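You operate a simulated robot arm through the tools that you are given. There is no shell and no other tool. Be economical: measure what you need, move in short steps, check, and stop when the job is done.

You are at the controls of a simulated robot arm. One attempt, no reset.

Task
Fill the purple jug with milk to its line; cap the bottle again.
Fine: the cap waits on the same worktop; jug and bottle end where they stood. Set down upright: white milk bottle.

It is judged by the outcome, as a careful person would: the job done as asked, and still so three seconds after it is handed in. It fails if anything else is knocked over, pushed out of place, dropped, spilled or broken. Lids that push on must go on centred and level and be pressed home; caps that screw on are set level and turned clockwise until they are tight.

Robot
A 7-joint arm with a two-finger parallel gripper, fixed in place. Base frame: the origin is at the foot of the arm, x ahead of it, y to its left, z up. Readings come in mm, degrees, newtons and seconds.
With the tool pointing down near the work surface it reaches from about 340 to 780 mm from the base axis. Its first joint turns from -166.0 to 166.0 degrees. Payload 3.91 kg.
The tool frame sits at the grasp point between the pads (the TCP): z along the fingers, y along the line on which they close. The tips reach 30 mm beyond it. Largest opening 110 mm; finger width 20, thickness 10; the body of the gripper, 48 by 112 mm, starts 55 mm behind the TCP.
Orientation is that of the tool frame in the base frame, as [roll, pitch, yaw] about the fixed x, y, z axes, in that order (R = Rz(yaw) Ry(pitch) Rx(roll)). With the fingers straight down and closing along the base's y, the tool's x points along the base's -x, its y along +y and its z along -z.

Tools
- The arm moves only by the tool play_rows. Its argument "rows" is a list of rows, each a list of 3 entries, a list of its own where there are three numbers: the finger opening in mm, from 0 to 110, then the shift along the tool's x, y, z in units of 250 mm (1.0 is 250 mm), then the turn, a rotation vector about the tool's x, y, z in units of 120 degrees (1.0 is 120 degrees). In form: [[fingers, [dx, dy, dz], [wx, wy, wz]], ...]. A call has 1 to 10 rows; each row is the pose to reach, as a shift and turn from the pose commanded when the call began, along the tool's axes at that moment. A call with a number of a shift or a turn outside -1 to 1 is refused whole. A row lasts 0.2 s, in which the tool goes at most 50 mm and 8.6 degrees; a call with a longer step from one row to the next is refused whole, and so is a gripper value outside its range. A pose out of reach is approached as far as the arm can. The call stops where the force on the tool passes 40 N (or 10 N more than at its start, if that is more) or the arm is blocked; 0.2 s more then pass. The fingers move at their own pace (about 153 mm/s each) and stop on an object; they squeeze with about 26 N. The grip force told is the motor's: it shows also when the fingers shut on nothing. Time passes only in rows, and 0.2 s behind the last, so rows that repeat a pose let the fingers close. It gives the time, the measured TCP pose, the force on the tool (base axes), the opening and the grip force at its end, in the units of the frame above (readings bear some noise), with the torque about the TCP (base axes, N m) and any sound that the robot's microphone picked up.
- Cameras (640 x 400 px; columns grow to the right, rows downward): "scene" is fixed at [48.6, 499.5, 1594.3]; the picture's right is [-0.68, -0.73, 0.00], its down [-0.39, 0.36, -0.85] and it looks along [0.62, -0.58, -0.53] (base axes); focal length 321 px, centre (320, 200). "wrist" rides on the gripper at [77, 7, -114] in the tool frame; the picture's right is [-0.09, 1.00, 0.00], its down [-0.80, -0.07, -0.59] and it looks along [-0.59, -0.05, 0.80] (tool axes); focal length 270 px, centre (320, 200). There is no depth. A picture from a camera that has moved, and an enlarged one, comes with that camera's place and axes in the base frame and with its lens.
- snapshot(camera): a new picture of that camera. It takes no simulated time.
- raise_lower(by): slides the trunk up (or, below 0, down) by that many mm; the arm rides with it, the base frame stays. It gives what a move gives, with no picture.
- zoom(camera, box): a new picture of the part [left, top, right, bottom] of that camera's present view, enlarged. It takes no simulated time.
- hand_in(): hands the job in; it is judged then, once.

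Work in short steps. Places have to be worked out from the pictures, the camera data and where the tool is seen: move nearer, look again, correct. Check each grasp and each placing, and mend what went wrong. You have 120 turns and 76 pictures in all, those below and enlarged ones among them. Open the gripper and draw the arm clear of the work before you hand the job in, unless the task says otherwise; then end with one line.

The tools are called after "Call:" as a command line: name --argument value ..., lists and objects as JSON in quotes. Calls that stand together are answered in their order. play_rows: Moves the arm, as the interface text tells. Its arguments: {"type":"object","properties":{"rows":{"type":"array","items":{"type":"array"}}},"required":["rows"]} The other tools are called the same way: raise_lower (by) slides the trunk up or down; snapshot (camera) takes a picture; zoom (camera, box) takes an enlarged picture of a part of a camera's view; hand_in () hands the job in.

At the start:

```text
t: 0.0
eef_pos: [395.6, -39.2, 1373.6]
ee_rot: [-180.0, 0.1, -179.9]
force: [0.0, 0.1, -0.9]
ft_torque: [-0.02, -0.02, 0.0]
grip_width: 110.3
grip_force: 0.1
trunk travel left (down, up): [-575.0, 35.0]
```

scene: 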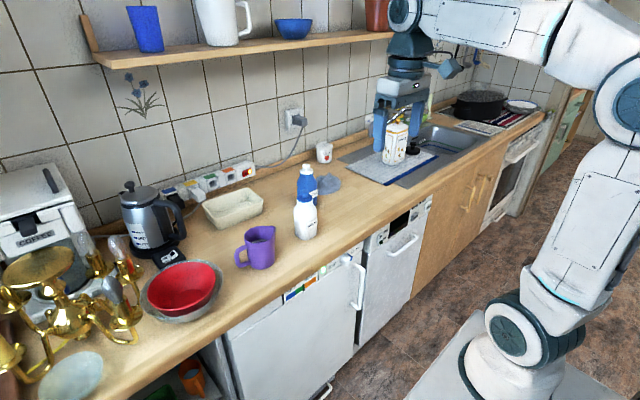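
wrist: 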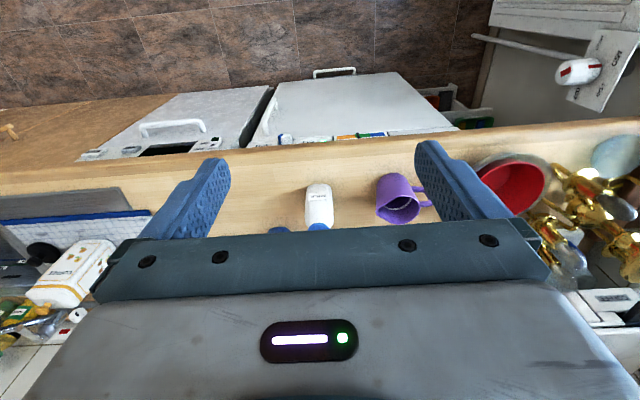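

I'll look closely at the bottle and jug first.

Call:
zoom --camera "scene" --box '[220, 130, 380, 280]'

Call:
zoom --camera "wrist" --box '[240, 150, 480, 300]'

```text
2.67 times, centred on (300, 205) of scene
camera zoom: at [48.6, 499.5, 1594.3], right [-0.68, -0.73, 0.0], down [-0.39, 0.36, -0.85], along [0.62, -0.58, -0.53], focal length 857 px, centre (373, 187)
```

zoom: 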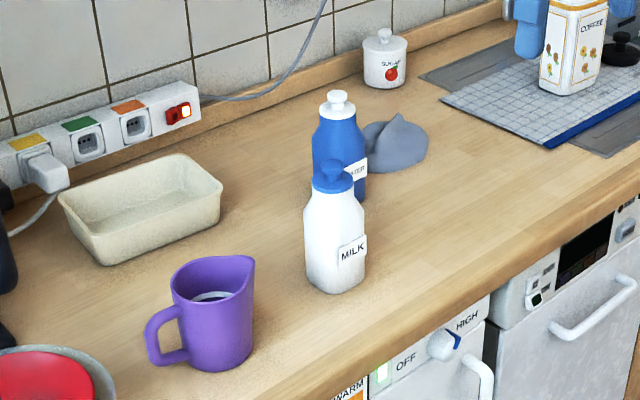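

```text
2.67 times, centred on (360, 225) of wrist
camera zoom: at [317.0, -31.8, 1488.3], right [0.09, 1.0, 0.0], down [0.8, -0.07, 0.59], along [0.59, -0.05, -0.8], focal length 721 px, centre (213, 133)
```

zoom: 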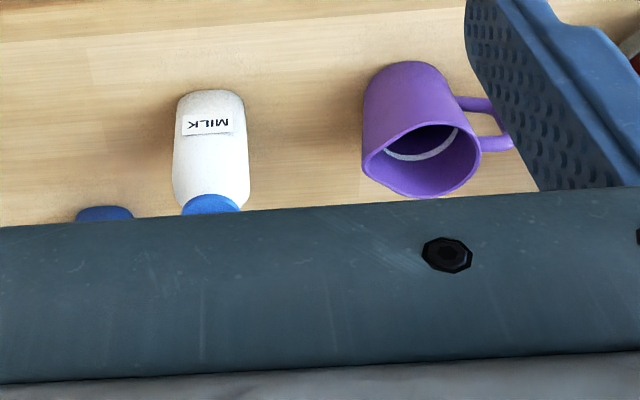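

The milk is the white bottle with the blue cap, at about (728,-70), standing on a worktop at z≈885 with its top near 1070. The jug is at about (720,120). I'll move nearer to see the cap and the fill line.

Call:
play_rows --rows '[[110, [-0.18, -0.03, 0.1], [0, 0, 0]], [110, [-0.34, -0.06, 0.2], [0, 0, 0]], [110, [-0.5, -0.1, 0.3], [0, 0, 0]], [110, [-0.64, -0.12, 0.4], [0, 0, 0]], [110, [-0.64, -0.12, 0.4], [0, 0, 0]]]'

Call:
snapshot --camera "wrist"

Call:
snapshot --camera "scene"

```text
refused: row 1 steps farther than a row can; nothing moved
```

```text
71 pictures are left
camera wrist: at [317.0, -31.8, 1488.3], right [0.09, 1.0, 0.0], down [0.8, -0.07, 0.59], along [0.59, -0.05, -0.8], focal length 270 px, centre (320, 200)
```

wrist: 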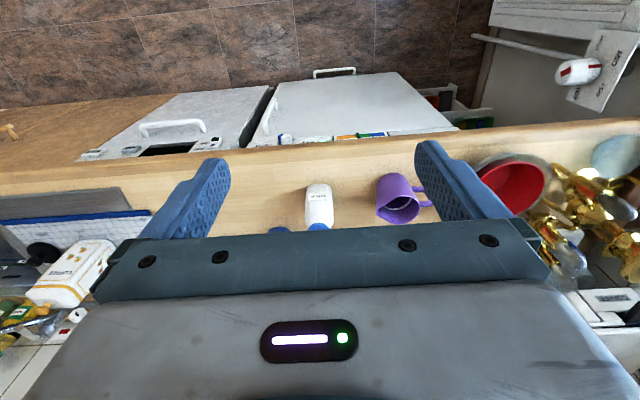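

```text
70 pictures are left
```

scene: 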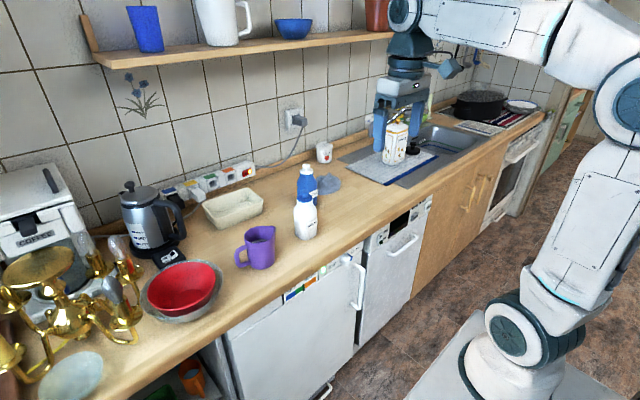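

The first row was 52 mm, just over the limit, so I'll use smaller steps.

Call:
play_rows --rows '[[110, [-0.15, -0.03, 0.1], [0, 0, 0]], [110, [-0.3, -0.06, 0.2], [0, 0, 0]], [110, [-0.45, -0.09, 0.3], [0, 0, 0]], [110, [-0.6, -0.12, 0.4], [0, 0, 0]], [110, [-0.64, -0.12, 0.45], [0, 0, 0]]]'

Call:
snapshot --camera "wrist"

Call:
snapshot --camera "scene"

```text
t: 1.2
eef_pos: [555.3, -68.4, 1260.9]
ee_rot: [-180.0, 0.0, -180.0]
force: [-0.2, 0.5, 0.0]
ft_torque: [-0.01, -0.02, 0.01]
grip_width: 110.1
grip_force: 0.0
trunk travel left (down, up): [-575.0, 35.0]
```

```text
69 pictures are left
camera wrist: at [476.7, -60.5, 1374.6], right [0.09, 1.0, 0.0], down [0.8, -0.07, 0.6], along [0.59, -0.05, -0.8], focal length 270 px, centre (320, 200)
```

wrist: 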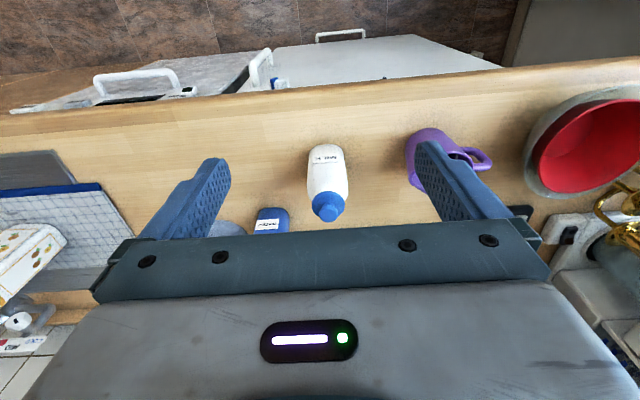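

```text
68 pictures are left
```

scene: 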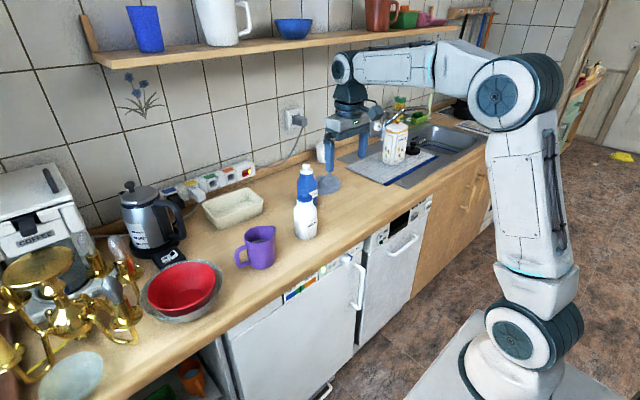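

The cap is visible now; I'll zoom in to triangulate it.

Call:
zoom --camera "wrist" --box '[280, 130, 376, 230]'

Call:
zoom --camera "scene" --box '[230, 185, 326, 275]'

```text
4.00 times, centred on (328, 180) of wrist
camera zoom: at [476.7, -60.5, 1374.6], right [0.09, 1.0, 0.0], down [0.8, -0.07, 0.6], along [0.59, -0.05, -0.8], focal length 1081 px, centre (288, 280)
```

zoom: 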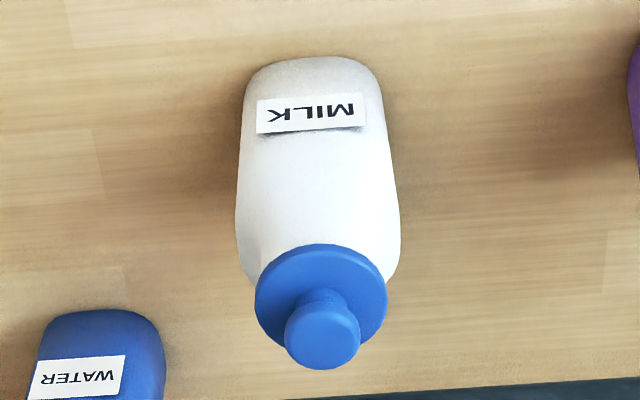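

```text
4.44 times, centred on (278, 230) of scene
camera zoom: at [48.6, 499.5, 1594.3], right [-0.68, -0.73, 0.0], down [-0.39, 0.36, -0.85], along [0.62, -0.58, -0.53], focal length 1428 px, centre (507, 67)
```

zoom: 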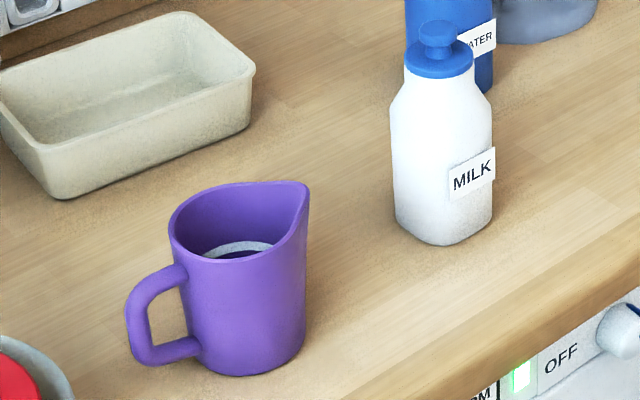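

Both views agree: the knob top is at about (729,-68,1071), with a knob about 27 mm across and a flange about 50 mm. I'll move above it and check the alignment.

Call:
play_rows --rows '[[110, [-0.16, 0, 0.1], [0, 0, 0]], [110, [-0.32, 0, 0.2], [0, 0, 0]], [110, [-0.48, 0, 0.3], [0, 0, 0]], [80, [-0.62, 0, 0.4], [0, 0, 0]], [80, [-0.695, 0, 0.5], [0, 0, 0]], [80, [-0.695, 0, 0.56], [0, 0, 0]], [80, [-0.695, 0, 0.56], [0, 0, 0]]]'

Call:
snapshot --camera "wrist"

Call:
zoom --camera "scene" --box '[240, 130, 368, 250]'

```text
t: 2.8
eef_pos: [730.3, -68.1, 1121.6]
ee_rot: [179.9, 0.0, -179.9]
force: [0.8, 0.0, 0.1]
ft_torque: [-0.01, 0.0, 0.04]
grip_width: 79.8
grip_force: 0.1
trunk travel left (down, up): [-575.0, 35.0]
```

```text
65 pictures are left
camera wrist: at [652.1, -60.8, 1235.9], right [0.09, 1.0, 0.0], down [0.8, -0.07, 0.59], along [0.59, -0.05, -0.8], focal length 270 px, centre (320, 200)
```

wrist: 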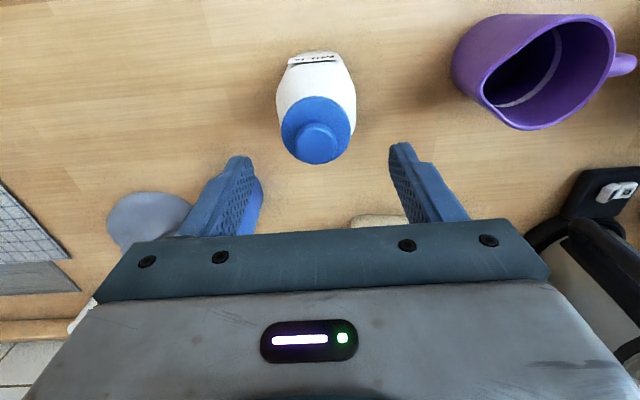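

```text
3.33 times, centred on (304, 190) of scene
camera zoom: at [48.6, 499.5, 1594.3], right [-0.68, -0.73, 0.0], down [-0.39, 0.36, -0.85], along [0.62, -0.58, -0.53], focal length 1071 px, centre (373, 233)
```

zoom: 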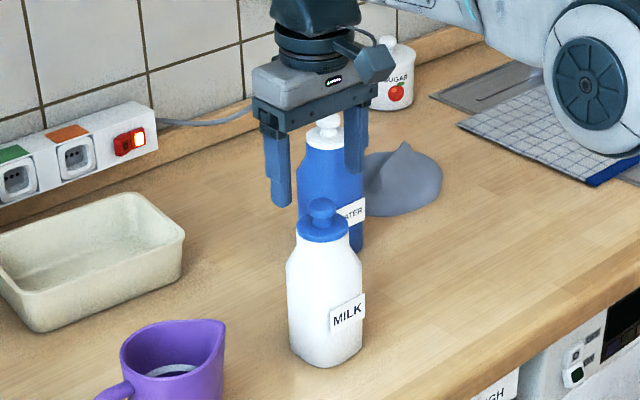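

The wrist view confirms the knob at (728,-68.5). I'll lower so the tips surround the knob just above the flange, then close.

Call:
play_rows --rows '[[60, [0.006, 0, 0.08], [0, 0, 0]], [60, [0.008, 0, 0.155], [0, 0, 0]], [60, [0.008, 0, 0.155], [0, 0, 0]]]'

Call:
zoom --camera "scene" --box '[270, 150, 350, 250]'

Call:
zoom --camera "wrist" --box '[220, 30, 420, 230]'

```text
t: 3.6
eef_pos: [727.7, -67.7, 1082.3]
ee_rot: [180.0, 0.0, 180.0]
force: [0.2, -0.3, -0.1]
ft_torque: [0.01, 0.01, 0.01]
grip_width: 59.7
grip_force: 0.1
trunk travel left (down, up): [-575.0, 35.0]
```

```text
4.00 times, centred on (310, 200) of scene
camera zoom: at [48.6, 499.5, 1594.3], right [-0.68, -0.73, 0.0], down [-0.39, 0.36, -0.85], along [0.62, -0.58, -0.53], focal length 1285 px, centre (360, 200)
```

zoom: 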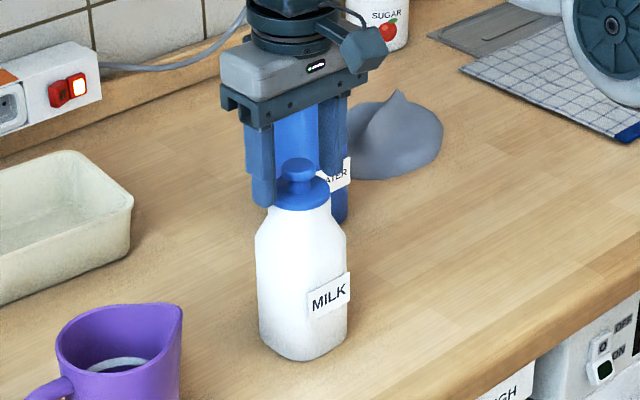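

```text
2.00 times, centred on (320, 130) of wrist
camera zoom: at [650.6, -61.8, 1196.5], right [0.09, 1.0, 0.0], down [0.8, -0.07, 0.59], along [0.59, -0.05, -0.8], focal length 541 px, centre (320, 340)
```

zoom: 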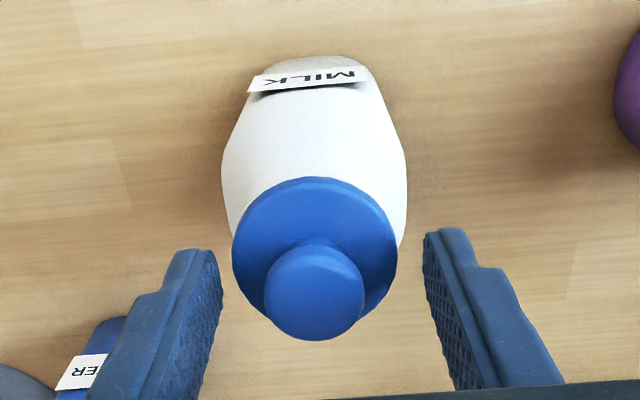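

It's aligned: the tips are at about 1052, just above the flange. Closing on the knob.

Call:
play_rows --rows '[[20, [0, 0, 0], [0, 0, 0]], [10, [0, 0, 0], [0, 0, 0]], [10, [0, 0, 0], [0, 0, 0]]]'

Call:
zoom --camera "scene" --box '[270, 150, 350, 250]'

```text
t: 4.4
eef_pos: [729.3, -68.3, 1083.4]
ee_rot: [-180.0, 0.0, 179.9]
force: [-0.2, 0.8, -0.3]
ft_torque: [0.01, 0.0, 0.0]
grip_width: 25.2
grip_force: 26.6
trunk travel left (down, up): [-575.0, 35.0]
heard: snap
```

```text
4.00 times, centred on (310, 200) of scene
camera zoom: at [48.6, 499.5, 1594.3], right [-0.68, -0.73, 0.0], down [-0.39, 0.36, -0.85], along [0.62, -0.58, -0.53], focal length 1285 px, centre (360, 200)
```

zoom: 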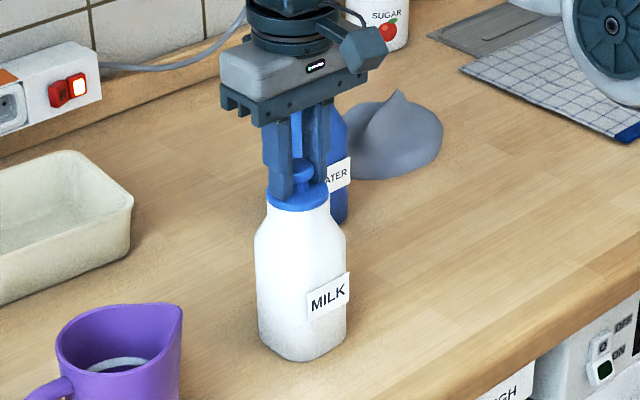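

The knob is gripped at 25 mm wide, and I heard a snap. I'll lift a few mm and read the force to learn whether it pulls off.

Call:
play_rows --rows '[[10, [0, 0, -0.01], [0, 0, 0]], [10, [0, 0, -0.02], [0, 0, 0]], [10, [0, 0, -0.02], [0, 0, 0]]]'

Call:
zoom --camera "scene" --box '[270, 150, 350, 250]'

```text
t: 5.2
eef_pos: [727.1, -68.9, 1088.3]
ee_rot: [180.0, 0.0, -179.9]
force: [0.6, -0.1, 0.3]
ft_torque: [0.0, -0.01, -0.01]
grip_width: 25.0
grip_force: 25.9
trunk travel left (down, up): [-575.0, 35.0]
```

```text
4.00 times, centred on (310, 200) of scene
camera zoom: at [48.6, 499.5, 1594.3], right [-0.68, -0.73, 0.0], down [-0.39, 0.36, -0.85], along [0.62, -0.58, -0.53], focal length 1285 px, centre (360, 200)
```

zoom: 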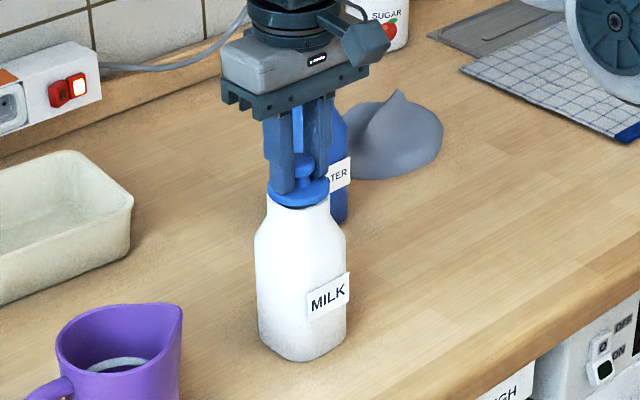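

The cap comes off with no load, so it's a push-on lid. I'll lift it clear and inspect it and the bottle mouth.

Call:
play_rows --rows '[[10, [0, 0, -0.1], [0, 0, 0]], [10, [0, 0, -0.25], [0, 0, 0]], [10, [0, 0, -0.36], [0, 0, 0]], [10, [0, 0, -0.36], [0, 0, 0]]]'

Call:
zoom --camera "scene" --box '[270, 130, 350, 230]'

Call:
snapshot --camera "wrist"

```text
t: 6.2
eef_pos: [726.8, -69.6, 1178.1]
ee_rot: [-179.9, -0.1, -180.0]
force: [-1.1, -0.1, 1.2]
ft_torque: [0.02, -0.03, 0.03]
grip_width: 24.9
grip_force: 25.5
trunk travel left (down, up): [-575.0, 35.0]
```

```text
4.00 times, centred on (310, 180) of scene
camera zoom: at [48.6, 499.5, 1594.3], right [-0.68, -0.73, 0.0], down [-0.39, 0.36, -0.85], along [0.62, -0.58, -0.53], focal length 1285 px, centre (360, 280)
```

zoom: 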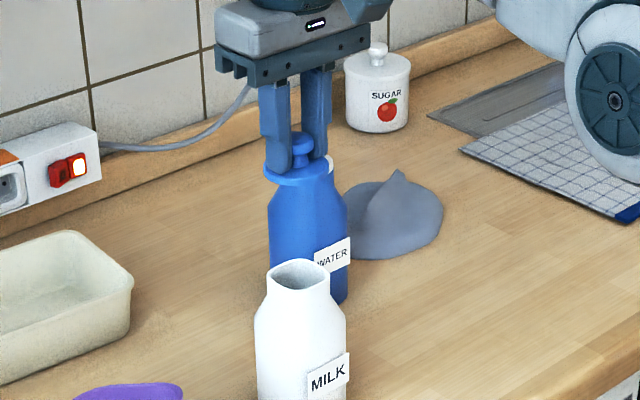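

```text
58 pictures are left
camera wrist: at [648.5, -62.0, 1292.3], right [0.09, 1.0, 0.0], down [0.8, -0.07, 0.59], along [0.59, -0.05, -0.8], focal length 270 px, centre (320, 200)
```

wrist: 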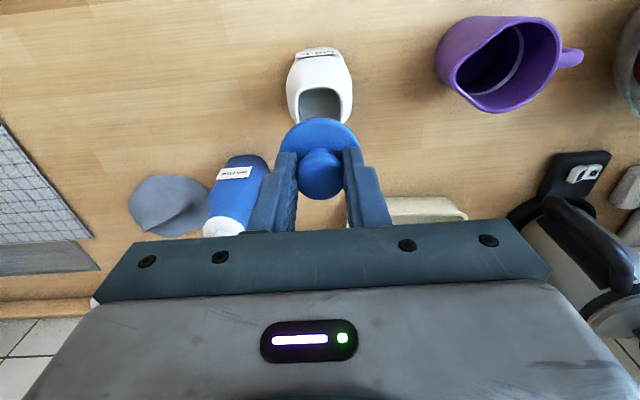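

The cap is clear of the mouth. I'll carry it to an empty spot at about (690,-210) and lower it.

Call:
play_rows --rows '[[10, [0.05, -0.18, 0], [0, 0, 0]], [10, [0.1, -0.36, 0], [0, 0, 0]], [10, [0.148, -0.54, 0], [0, 0, 0]], [10, [0.148, -0.56, 0.16], [0, 0, 0]], [10, [0.148, -0.56, 0.35], [0, 0, 0]], [10, [0.148, -0.56, 0.54], [0, 0, 0]], [10, [0.148, -0.56, 0.72], [0, 0, 0]], [10, [0.148, -0.56, 0.86], [0, 0, 0]], [10, [0.148, -0.56, 0.86], [0, 0, 0]]]'

Call:
zoom --camera "scene" --box '[280, 150, 400, 260]'

```text
t: 8.2
eef_pos: [688.4, -207.4, 963.5]
ee_rot: [180.0, 0.0, 179.9]
force: [0.1, -0.3, -0.8]
ft_torque: [0.03, -0.03, -0.01]
grip_width: 24.8
grip_force: 26.0
trunk travel left (down, up): [-575.0, 35.0]
```

```text
3.64 times, centred on (340, 205) of scene
camera zoom: at [48.6, 499.5, 1594.3], right [-0.68, -0.73, 0.0], down [-0.39, 0.36, -0.85], along [0.62, -0.58, -0.53], focal length 1168 px, centre (247, 182)
```

zoom: 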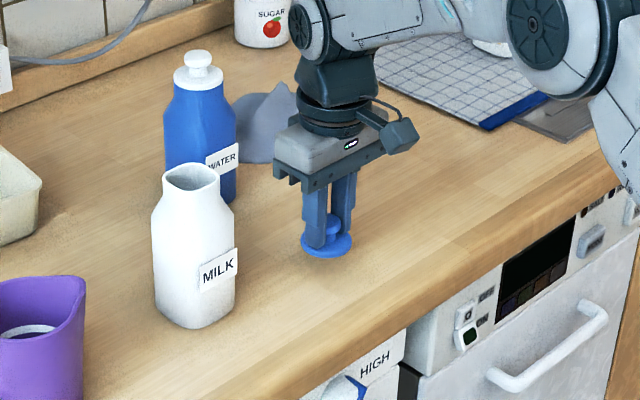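

I'm lowering in small steps, watching the force for contact.

Call:
play_rows --rows '[[10, [0, 0, 0.02], [0, 0, 0]], [10, [0, 0, 0.04], [0, 0, 0]], [10, [0, 0, 0.06], [0, 0, 0]], [10, [0, 0, 0.08], [0, 0, 0]], [10, [0, 0, 0.08], [0, 0, 0]]]'

Call:
zoom --camera "scene" --box '[300, 170, 380, 230]'

```text
t: 9.4
eef_pos: [689.3, -207.9, 942.4]
ee_rot: [-180.0, 0.0, 179.9]
force: [-0.1, 0.1, -0.4]
ft_torque: [0.03, 0.02, 0.0]
grip_width: 25.2
grip_force: 26.0
trunk travel left (down, up): [-575.0, 35.0]
```

```text
6.67 times, centred on (340, 200) of scene
camera zoom: at [48.6, 499.5, 1594.3], right [-0.68, -0.73, 0.0], down [-0.39, 0.36, -0.85], along [0.62, -0.58, -0.53], focal length 2142 px, centre (187, 200)
```

zoom: 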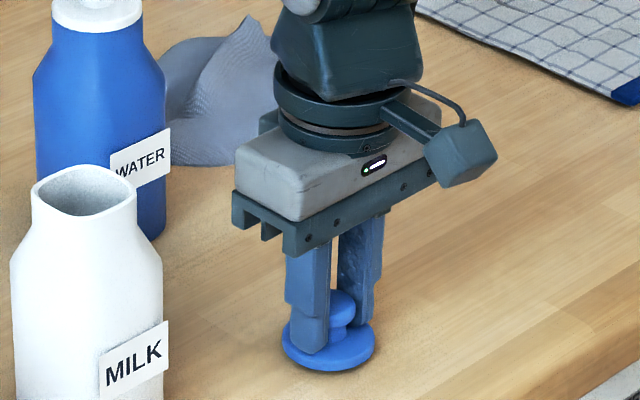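

It's nearly down; continuing by 2 mm steps.

Call:
play_rows --rows '[[10, [0, 0, 0.008], [0, 0, 0]], [10, [0, 0, 0.016], [0, 0, 0]], [10, [0, 0, 0.016], [0, 0, 0]]]'

Call:
play_rows --rows '[[10, [0, 0, 0.008], [0, 0, 0]], [10, [0, 0, 0.016], [0, 0, 0]], [10, [0, 0, 0.016], [0, 0, 0]]]'

```text
t: 10.2
eef_pos: [689.4, -208.9, 938.5]
ee_rot: [-180.0, 0.1, -179.9]
force: [-0.3, 0.1, 0.0]
ft_torque: [0.01, 0.01, 0.0]
grip_width: 25.2
grip_force: 26.4
trunk travel left (down, up): [-575.0, 35.0]
```

```text
t: 11.0
eef_pos: [690.0, -209.1, 936.2]
ee_rot: [-179.9, 0.1, 180.0]
force: [0.4, -0.1, 12.2]
ft_torque: [0.01, 0.01, -0.01]
grip_width: 25.1
grip_force: 26.0
trunk travel left (down, up): [-575.0, 35.0]
```

I have contact at z≈936, force 12 N. Opening and rising straight up.

Call:
play_rows --rows '[[25, [0, 0, -0.004], [0, 0, 0]], [60, [0, 0, -0.004], [0, 0, 0]], [60, [0, 0, -0.004], [0, 0, 0]], [60, [0, 0, -0.1], [0, 0, 0]], [60, [0, 0, -0.28], [0, 0, 0]], [60, [0, 0, -0.46], [0, 0, 0]], [60, [0, 0, -0.64], [0, 0, 0]], [60, [0, 0, -0.8], [0, 0, 0]], [60, [0, 0, -0.96], [0, 0, 0]], [60, [0, 0, -0.96], [0, 0, 0]]]'

Call:
zoom --camera "scene" --box '[230, 170, 390, 290]'

Call:
snapshot --camera "wrist"

```text
t: 13.2
eef_pos: [691.3, -207.9, 1173.1]
ee_rot: [180.0, 0.1, -180.0]
force: [0.2, -0.5, 0.5]
ft_torque: [-0.04, 0.04, -0.04]
grip_width: 60.0
grip_force: 0.0
trunk travel left (down, up): [-575.0, 35.0]
```

```text
3.33 times, centred on (310, 230) of scene
camera zoom: at [48.6, 499.5, 1594.3], right [-0.68, -0.73, 0.0], down [-0.39, 0.36, -0.85], along [0.62, -0.58, -0.53], focal length 1071 px, centre (353, 100)
```

zoom: 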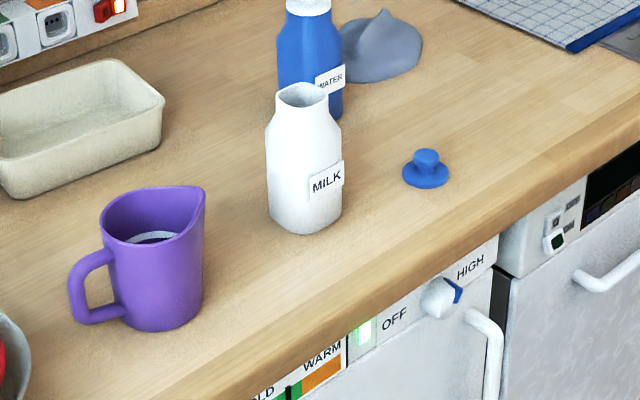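

```text
54 pictures are left
camera wrist: at [613.6, -201.1, 1287.3], right [0.09, 1.0, 0.0], down [0.8, -0.07, 0.59], along [0.59, -0.05, -0.8], focal length 270 px, centre (320, 200)
```

wrist: 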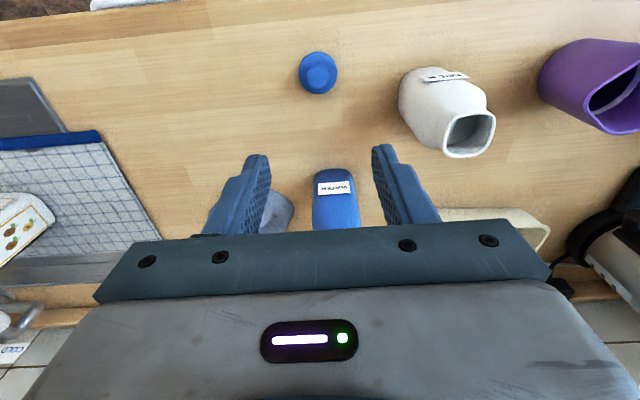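

The cap stands safely at (690,-209). The bottle's flat sides face ±y, so I'll grasp it from the front with the tool about 20° below horizontal and pour by rolling toward +y, to the jug's spout. I'll test that orientation in free air first.

Call:
play_rows --rows '[[100, [0.04, 0.06, -0.04], [0, -0.065, 0]], [100, [0.08, 0.12, -0.08], [0, -0.13, 0]], [100, [0.12, 0.18, -0.12], [0, -0.195, 0]], [100, [0.16, 0.24, -0.16], [0, -0.26, 0]], [100, [0.2, 0.3, -0.2], [0, -0.325, 0]], [100, [0.24, 0.37, -0.24], [0, -0.39, 0]], [100, [0.28, 0.44, -0.28], [0, -0.455, 0]], [100, [0.32, 0.5, -0.32], [0, -0.52, 0]], [100, [0.36, 0.56, -0.32], [0, -0.583, 0]], [100, [0.36, 0.56, -0.32], [0, -0.583, 0]]]'

Call:
snapshot --camera "scene"

Call:
snapshot --camera "wrist"

```text
t: 15.4
eef_pos: [599.7, -67.9, 1254.2]
ee_rot: [-179.3, 69.9, -179.3]
force: [-0.4, -0.1, 0.1]
ft_torque: [0.02, 0.03, -0.02]
grip_width: 99.7
grip_force: 0.1
out of reach, approached as far as the arm can: row 8, 9
trunk travel left (down, up): [-575.0, 35.0]
```

```text
53 pictures are left
```

scene: 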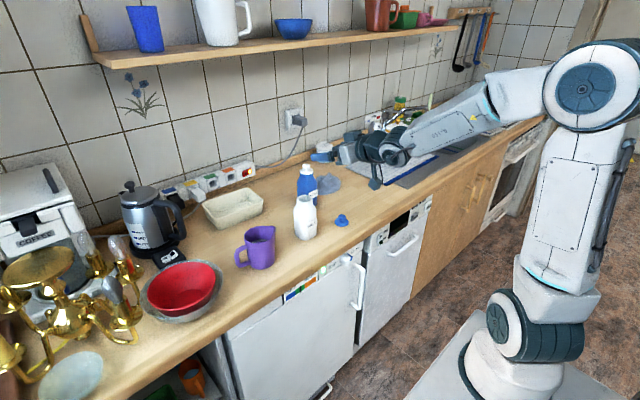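

```text
52 pictures are left
camera wrist: at [464.6, -62.1, 1220.8], right [0.03, 1.0, 0.08], down [-0.28, -0.07, 0.96], along [0.96, -0.05, 0.28], focal length 270 px, centre (320, 200)
```

wrist: 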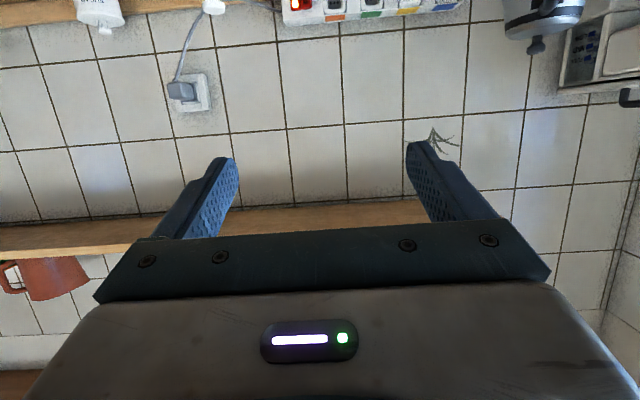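

The pitch was reached, though near a limit. I'll lower the trunk 150 mm to give the wrist more room, then test the pour roll in free air.

Call:
raise_lower --by -150

```text
t: 17.1
eef_pos: [599.9, -68.2, 1103.6]
ee_rot: [180.0, 69.8, -180.0]
force: [0.7, 0.3, 1.1]
ft_torque: [-0.01, 0.02, -0.01]
grip_width: 99.8
grip_force: 0.0
trunk travel left (down, up): [-425.0, 185.0]
```

I'll rise 150 mm and roll 48° in free air as a test.

Call:
play_rows --rows '[[100, [-0.141, 0, -0.051], [0, 0, 0]], [100, [-0.282, 0, -0.102], [0, 0, 0]], [100, [-0.423, 0, -0.153], [0, 0, 0]], [100, [-0.564, 0, -0.205], [0, 0, 0]], [100, [-0.564, 0, -0.205], [0.0228, 0, -0.0627]], [100, [-0.564, 0, -0.205], [0.0456, 0, -0.1254]], [100, [-0.564, 0, -0.205], [0.0684, 0, -0.1881]], [100, [-0.564, 0, -0.205], [0.0912, 0, -0.2508]], [100, [-0.564, 0, -0.205], [0.114, 0, -0.3135]], [100, [-0.564, 0, -0.205], [0.1368, 0, -0.3762]]]'

Call:
play_rows --rows '[[100, [0, 0, 0], [0.0228, 0, -0.0627]], [100, [0, 0, 0], [0.0456, 0, -0.1254]], [100, [0, 0, 0], [0.0684, 0, -0.1881]], [100, [0, 0, 0], [0.0912, 0, -0.2508]], [100, [0, 0, 0], [0.114, 0, -0.3135]], [100, [0, 0, 0], [0.1368, 0, -0.3762]], [100, [0, 0, 0], [0.1368, 0, -0.3762]]]'

Call:
snapshot --camera "scene"

```text
t: 19.4
eef_pos: [600.0, -67.8, 1252.9]
ee_rot: [-106.9, 38.8, -116.1]
force: [0.3, 0.9, -0.8]
ft_torque: [0.01, 0.0, -0.02]
grip_width: 100.3
grip_force: 0.0
trunk travel left (down, up): [-425.0, 185.0]
```

```text
t: 20.9
eef_pos: [599.7, -69.1, 1252.4]
ee_rot: [-87.9, -5.8, -110.0]
force: [-0.2, 0.3, 0.8]
ft_torque: [-0.02, 0.01, -0.03]
grip_width: 99.7
grip_force: 0.2
trunk travel left (down, up): [-425.0, 185.0]
```

```text
51 pictures are left
```

scene: 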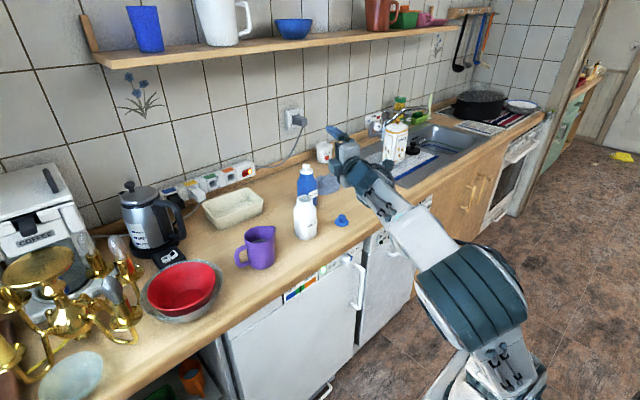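

The 96° roll works. I'll roll back to upright.

Call:
play_rows --rows '[[100, [0, 0, 0], [-0.0228, 0, 0.0627]], [100, [0, 0, 0], [-0.0456, 0, 0.1254]], [100, [0, 0, 0], [-0.0684, 0, 0.1881]], [100, [0, 0, 0], [-0.0912, 0, 0.2508]], [100, [0, 0, 0], [-0.114, 0, 0.3135]], [100, [0, 0, 0], [-0.1368, 0, 0.3762]]]'

Call:
play_rows --rows '[[100, [0, 0, 0], [-0.0228, 0, 0.0627]], [100, [0, 0, 0], [-0.0456, 0, 0.1254]], [100, [0, 0, 0], [-0.0684, 0, 0.1881]], [100, [0, 0, 0], [-0.0912, 0, 0.2508]], [100, [0, 0, 0], [-0.114, 0, 0.3135]], [100, [0, 0, 0], [-0.1368, 0, 0.3762]], [100, [0, 0, 0], [-0.1368, 0, 0.3762]]]'

Call:
snapshot --camera "scene"

Call:
zoom --camera "scene" --box '[225, 180, 335, 280]'

```text
t: 22.4
eef_pos: [601.7, -68.8, 1253.3]
ee_rot: [-107.3, 39.0, -116.2]
force: [-0.3, -0.1, 0.1]
ft_torque: [-0.02, -0.01, -0.01]
grip_width: 99.7
grip_force: 0.2
trunk travel left (down, up): [-425.0, 185.0]
```

```text
t: 23.9
eef_pos: [600.3, -68.5, 1254.6]
ee_rot: [179.9, 69.8, 180.0]
force: [0.9, -0.7, 0.1]
ft_torque: [-0.01, 0.0, 0.04]
grip_width: 100.2
grip_force: 0.0
trunk travel left (down, up): [-425.0, 185.0]
```

```text
50 pictures are left
```

scene: 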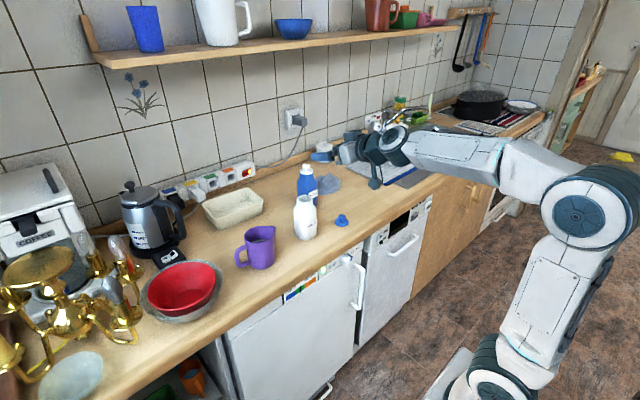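

```text
4.00 times, centred on (280, 230) of scene
camera zoom: at [48.6, 499.5, 1594.3], right [-0.68, -0.73, 0.0], down [-0.39, 0.36, -0.85], along [0.62, -0.58, -0.53], focal length 1285 px, centre (480, 80)
```

zoom: 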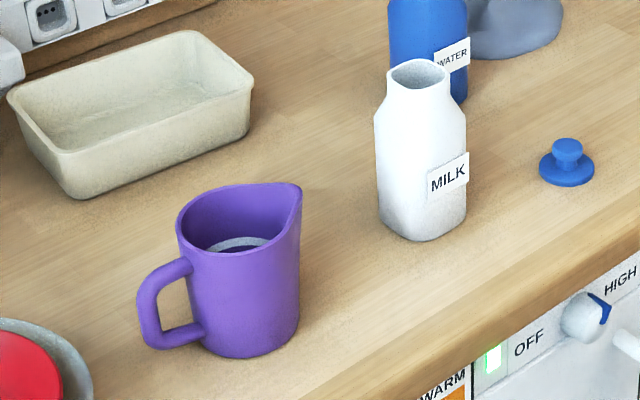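

Geometry: worktop z≈897, bottle rim ≈1047, jug axis ≈(711,120) with rim z≈1010 and the spout tip near (709,66). I'll descend in front of the bottle.

Call:
play_rows --rows '[[100, [0.16, 0, 0.058], [0, 0, 0]], [100, [0.32, 0, 0.116], [0, 0, 0]], [100, [0.48, 0, 0.174], [0, 0, 0]], [100, [0.64, 0, 0.232], [0, 0, 0]], [100, [0.805, 0, 0.293], [0, 0, 0]], [100, [0.805, 0, 0.293], [0, 0, 0]]]'

Call:
snapshot --camera "scene"

```text
t: 25.4
eef_pos: [599.4, -69.3, 1039.4]
ee_rot: [-179.8, 69.9, 180.0]
force: [0.6, 0.3, -0.3]
ft_torque: [0.0, -0.01, -0.01]
grip_width: 100.2
grip_force: 0.1
trunk travel left (down, up): [-425.0, 185.0]
```

```text
48 pictures are left
```

scene: 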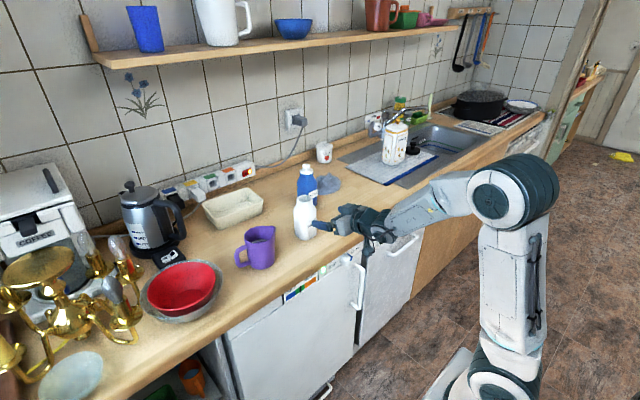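

Going to just in front of the bottle at grasp height to check.

Call:
play_rows --rows '[[100, [0.09, 0, 0.12], [0, 0, 0]], [100, [0.175, 0, 0.234], [0, 0, 0]], [100, [0.175, 0, 0.234], [0, 0, 0]]]'

Call:
zoom --camera "scene" --box '[260, 170, 400, 280]'

Call:
snapshot --camera "wrist"

```text
t: 26.1
eef_pos: [640.0, -69.6, 979.8]
ee_rot: [-180.0, 69.9, -179.9]
force: [-0.5, -0.5, 0.6]
ft_torque: [0.0, -0.01, -0.01]
grip_width: 100.0
grip_force: 0.1
trunk travel left (down, up): [-425.0, 185.0]
```

```text
3.64 times, centred on (330, 225) of scene
camera zoom: at [48.6, 499.5, 1594.3], right [-0.68, -0.73, 0.0], down [-0.39, 0.36, -0.85], along [0.62, -0.58, -0.53], focal length 1168 px, centre (284, 109)
```

zoom: 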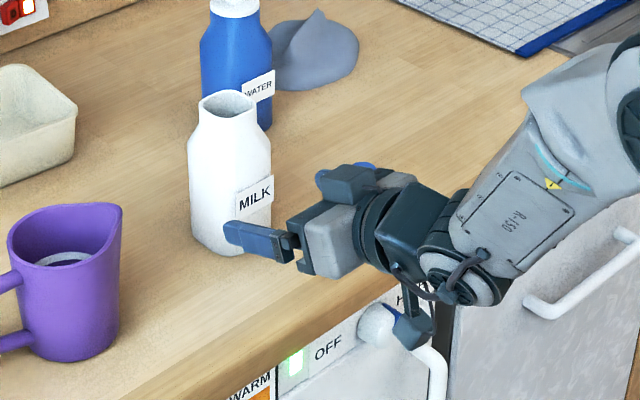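

```text
46 pictures are left
camera wrist: at [505.0, -61.9, 945.7], right [0.03, 1.0, 0.08], down [-0.28, -0.07, 0.96], along [0.96, -0.05, 0.28], focal length 270 px, centre (320, 200)
```

wrist: 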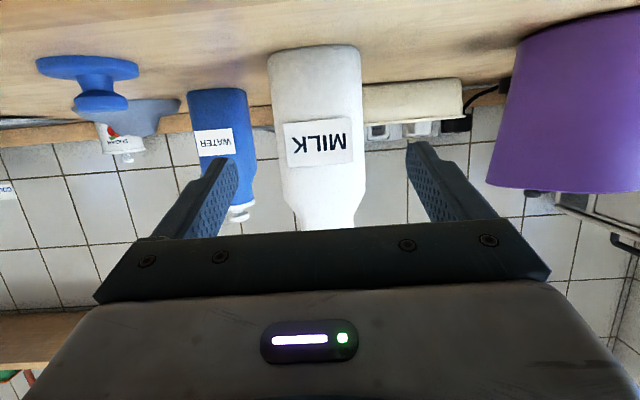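

The bottle is centred between the fingers and clear all round. Advancing 88 mm level.

Call:
play_rows --rows '[[100, [-0.04, 0, 0.11], [0, 0, 0]], [100, [-0.08, 0, 0.22], [0, 0, 0]], [100, [-0.12, 0, 0.331], [0, 0, 0]], [100, [-0.12, 0, 0.331], [0, 0, 0]]]'

Call:
zoom --camera "scene" --box '[260, 170, 400, 280]'

Call:
snapshot --camera "wrist"

```text
t: 27.1
eef_pos: [727.1, -69.8, 978.8]
ee_rot: [180.0, 69.9, 180.0]
force: [0.8, 0.6, -0.2]
ft_torque: [0.0, -0.02, 0.02]
grip_width: 100.1
grip_force: 0.2
trunk travel left (down, up): [-425.0, 185.0]
```

```text
3.64 times, centred on (330, 225) of scene
camera zoom: at [48.6, 499.5, 1594.3], right [-0.68, -0.73, 0.0], down [-0.39, 0.36, -0.85], along [0.62, -0.58, -0.53], focal length 1168 px, centre (284, 109)
```

zoom: 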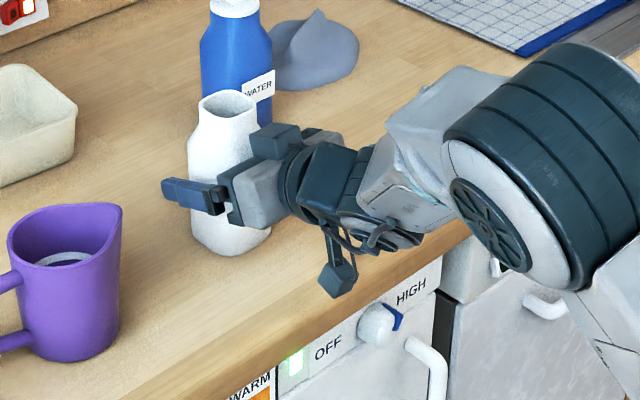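

```text
44 pictures are left
camera wrist: at [592.1, -62.7, 945.3], right [0.03, 1.0, 0.08], down [-0.28, -0.07, 0.96], along [0.96, -0.05, 0.28], focal length 270 px, centre (320, 200)
```

wrist: 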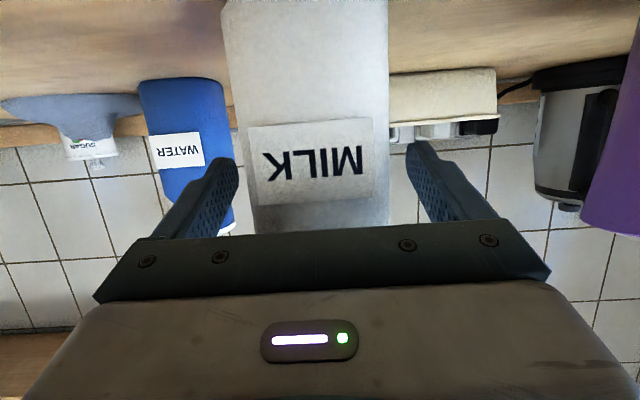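

Straddling the bottle at mid-height. Closing.

Call:
play_rows --rows '[[75, [0, 0, 0], [0, 0, 0]], [66, [0, 0, 0], [0, 0, 0]], [50, [0, 0, 0], [0, 0, 0]], [50, [0, 0, 0], [0, 0, 0]]]'

Call:
zoom --camera "scene" --box '[220, 170, 340, 280]'

```text
t: 28.1
eef_pos: [726.1, -69.8, 978.3]
ee_rot: [180.0, 69.9, -180.0]
force: [-0.3, 0.7, 0.2]
ft_torque: [-0.03, -0.01, 0.0]
grip_width: 67.9
grip_force: 25.6
trunk travel left (down, up): [-425.0, 185.0]
```

```text
3.64 times, centred on (280, 225) of scene
camera zoom: at [48.6, 499.5, 1594.3], right [-0.68, -0.73, 0.0], down [-0.39, 0.36, -0.85], along [0.62, -0.58, -0.53], focal length 1168 px, centre (466, 109)
```

zoom: 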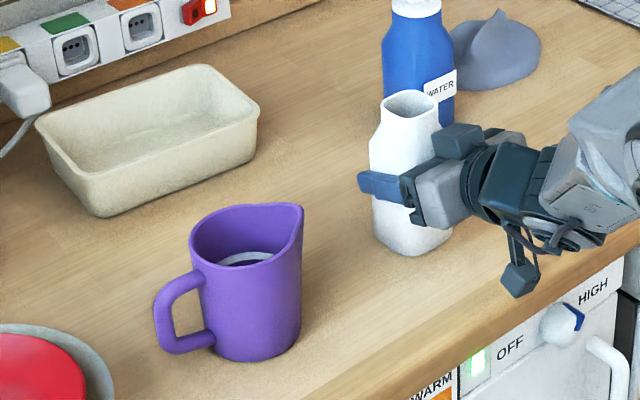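

The grip holds at 68 mm. Lifting gently.

Call:
play_rows --rows '[[40, [-0.038, 0, -0.014], [0, 0, 0]], [40, [-0.113, 0, -0.041], [0, 0, 0]], [40, [-0.226, 0, -0.082], [0, 0, 0]], [40, [-0.339, 0, -0.123], [0, 0, 0]], [40, [-0.376, 0, -0.137], [0, 0, 0]], [40, [-0.376, 0, -0.137], [0, 0, 0]]]'

Call:
zoom --camera "scene" --box '[220, 150, 380, 280]'

```text
t: 29.6
eef_pos: [728.2, -69.6, 1079.1]
ee_rot: [-179.9, 69.9, 179.9]
force: [0.6, -0.3, -3.7]
ft_torque: [-0.01, -0.03, 0.0]
grip_width: 67.9
grip_force: 25.6
trunk travel left (down, up): [-425.0, 185.0]
```

```text
3.08 times, centred on (300, 215) of scene
camera zoom: at [48.6, 499.5, 1594.3], right [-0.68, -0.73, 0.0], down [-0.39, 0.36, -0.85], along [0.62, -0.58, -0.53], focal length 988 px, centre (382, 154)
```

zoom: 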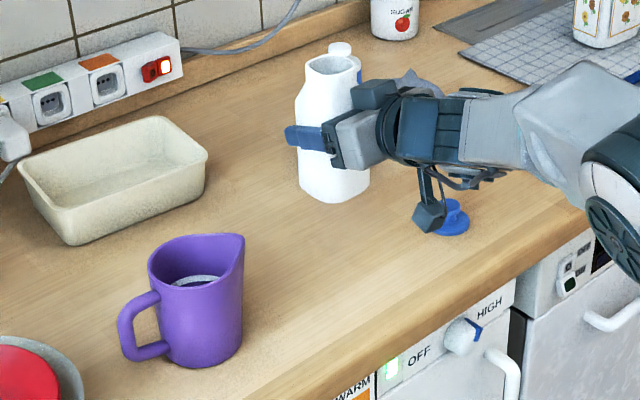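

The weight is about 3.7 N and the bottle hangs upright. I'll move toward the jug spout, higher and with a gentle 32° tilt, staying clear of the rim.

Call:
play_rows --rows '[[40, [-0.06, 0.0, -0.045], [0, 0, 0]], [40, [-0.093, 0.08, -0.106], [0.01824, 0, -0.0501]], [40, [-0.093, 0.16, -0.106], [0.03648, 0, -0.1002]], [40, [-0.093, 0.22, -0.106], [0.05472, 0, -0.1503]], [40, [-0.093, 0.28, -0.106], [0.07296, 0, -0.2004]], [40, [-0.093, 0.28, -0.106], [0.0912, 0, -0.2505]], [40, [-0.093, 0.28, -0.106], [0.0912, 0, -0.2505]]]'

Call:
zoom --camera "scene" --box '[220, 150, 380, 280]'

Call:
snapshot --camera "wrist"

```text
t: 31.1
eef_pos: [710.5, 0.2, 1108.4]
ee_rot: [-118.8, 52.8, -124.5]
force: [0.6, 0.0, -4.2]
ft_torque: [0.03, 0.04, 0.0]
grip_width: 67.7
grip_force: 25.9
trunk travel left (down, up): [-425.0, 185.0]
```

```text
3.08 times, centred on (300, 215) of scene
camera zoom: at [48.6, 499.5, 1594.3], right [-0.68, -0.73, 0.0], down [-0.39, 0.36, -0.85], along [0.62, -0.58, -0.53], focal length 988 px, centre (382, 154)
```

zoom: 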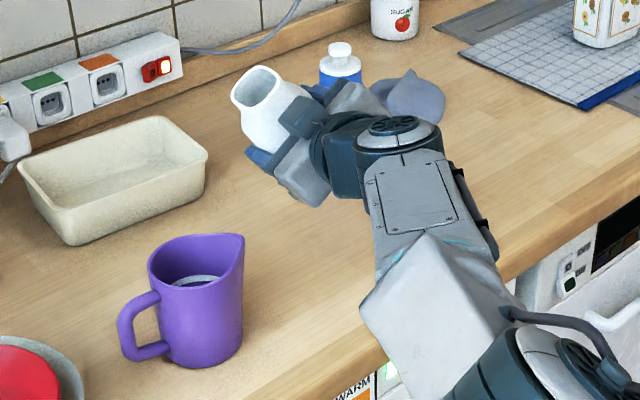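

```text
40 pictures are left
camera wrist: at [576.0, -11.1, 1077.1], right [0.03, 0.89, -0.46], down [-0.28, 0.45, 0.85], along [0.96, 0.1, 0.27], focal length 270 px, centre (320, 200)
```

wrist: 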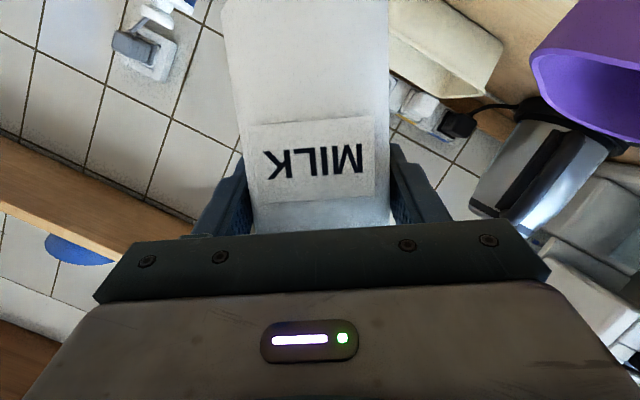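

At 32° there's good clearance. I'll bring the lip over the jug: TCP to (711,32,1073), tilt 48°.

Call:
play_rows --rows '[[40, [0, 0.0, 0], [0.01824, 0, -0.0501]], [40, [0.01, 0.06, 0.005], [0.03648, 0, -0.1002]], [40, [0.025, 0.12, 0.01], [0.0456, 0, -0.1253]], [40, [0.048, 0.183, 0.017], [0.0456, 0, -0.1253]], [40, [0.048, 0.183, 0.017], [0.0456, 0, -0.1253]]]'

Call:
zoom --camera "scene" --box '[220, 150, 380, 280]'

```text
t: 32.4
eef_pos: [709.7, 34.2, 1073.3]
ee_rot: [-107.2, 38.8, -116.2]
force: [0.5, 0.8, -3.5]
ft_torque: [0.04, 0.01, -0.01]
grip_width: 67.6
grip_force: 25.8
trunk travel left (down, up): [-425.0, 185.0]
```

```text
3.08 times, centred on (300, 215) of scene
camera zoom: at [48.6, 499.5, 1594.3], right [-0.68, -0.73, 0.0], down [-0.39, 0.36, -0.85], along [0.62, -0.58, -0.53], focal length 988 px, centre (382, 154)
```

zoom: 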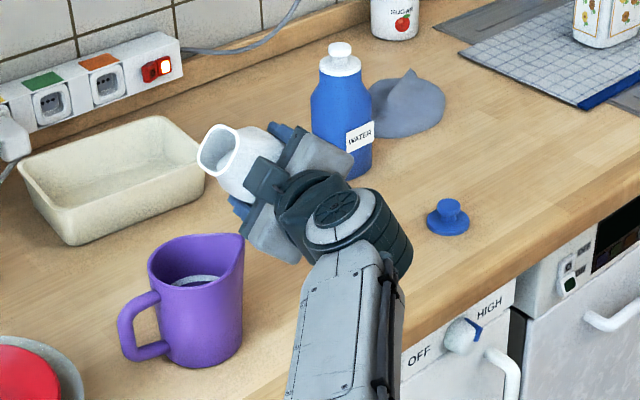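

The lip is where I predicted, above the jug opening. I'll tilt further in small steps and watch for flow.

Call:
play_rows --rows '[[40, [0, 0, 0], [0.0114, 0, -0.0314]], [40, [0, 0, 0], [0.0228, 0, -0.0627]], [40, [0, 0, 0], [0.0228, 0, -0.0627]]]'

Call:
zoom --camera "scene" --box '[230, 170, 320, 270]'

```text
t: 33.1
eef_pos: [711.1, 31.9, 1075.0]
ee_rot: [-103.1, 31.7, -113.8]
force: [0.1, 0.0, -3.4]
ft_torque: [0.08, 0.0, 0.01]
grip_width: 67.9
grip_force: 25.9
trunk travel left (down, up): [-425.0, 185.0]
```

```text
4.00 times, centred on (275, 220) of scene
camera zoom: at [48.6, 499.5, 1594.3], right [-0.68, -0.73, 0.0], down [-0.39, 0.36, -0.85], along [0.62, -0.58, -0.53], focal length 1285 px, centre (500, 120)
```

zoom: 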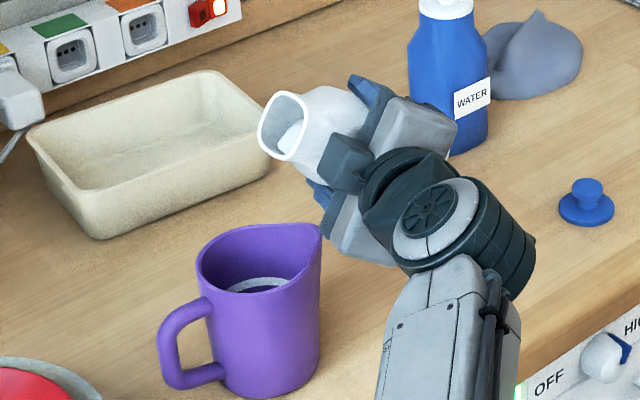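

The milk surface shows inside the mouth, near the lip. Tilting 4° more with a short wait.

Call:
play_rows --rows '[[40, [0, 0, 0], [0.0057, 0, -0.0157]], [40, [0, 0, 0], [0.0114, 0, -0.0314]], [40, [0, 0, 0], [0.0114, 0, -0.0314]]]'

Call:
zoom --camera "scene" --box '[230, 170, 320, 270]'

```text
t: 34.0
eef_pos: [710.3, 33.8, 1074.2]
ee_rot: [-101.3, 28.0, -112.8]
force: [0.2, -1.4, -3.9]
ft_torque: [0.03, 0.0, -0.01]
grip_width: 67.9
grip_force: 25.7
trunk travel left (down, up): [-425.0, 185.0]
```

```text
4.00 times, centred on (275, 220) of scene
camera zoom: at [48.6, 499.5, 1594.3], right [-0.68, -0.73, 0.0], down [-0.39, 0.36, -0.85], along [0.62, -0.58, -0.53], focal length 1285 px, centre (500, 120)
```

zoom: 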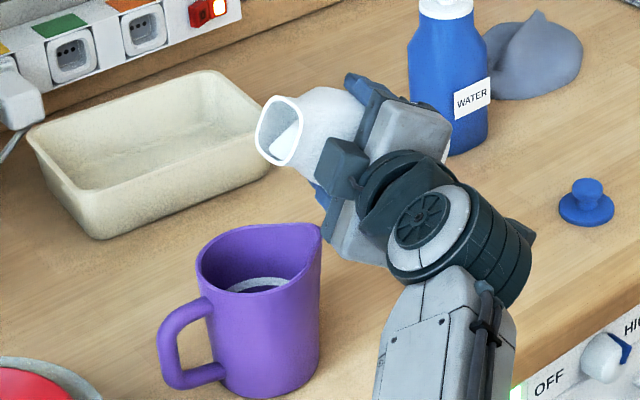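

At 60° the milk is almost at the lip. I'll lower 20 mm to shorten the fall and tilt 4° more.

Call:
play_rows --rows '[[40, [0.0188, 0.0346, 0.0068], [0, 0, 0]], [40, [0.0376, 0.0693, 0.0137], [0, 0, 0]], [40, [0.0376, 0.0693, 0.0137], [0.0057, 0, -0.0157]], [40, [0.0376, 0.0693, 0.0137], [0.0114, 0, -0.0314]], [40, [0.0376, 0.0693, 0.0137], [0.0114, 0, -0.0314]]]'

Call:
zoom --camera "scene" --box '[230, 170, 320, 270]'

```text
t: 35.1
eef_pos: [711.3, 32.9, 1053.2]
ee_rot: [-99.5, 24.3, -112.0]
force: [0.0, 0.3, -3.8]
ft_torque: [0.04, 0.0, -0.02]
grip_width: 67.8
grip_force: 26.3
trunk travel left (down, up): [-425.0, 185.0]
```

```text
4.00 times, centred on (275, 220) of scene
camera zoom: at [48.6, 499.5, 1594.3], right [-0.68, -0.73, 0.0], down [-0.39, 0.36, -0.85], along [0.62, -0.58, -0.53], focal length 1285 px, centre (500, 120)
```

zoom: 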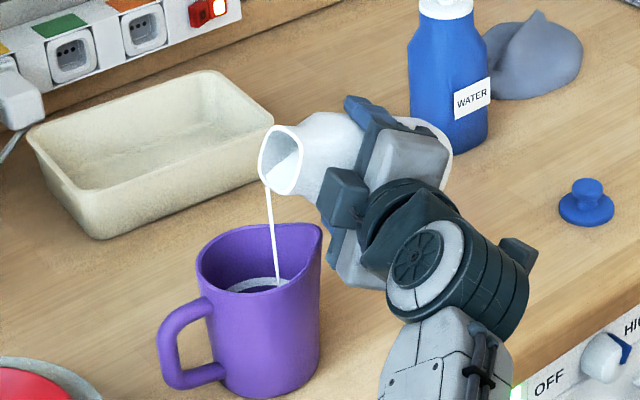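

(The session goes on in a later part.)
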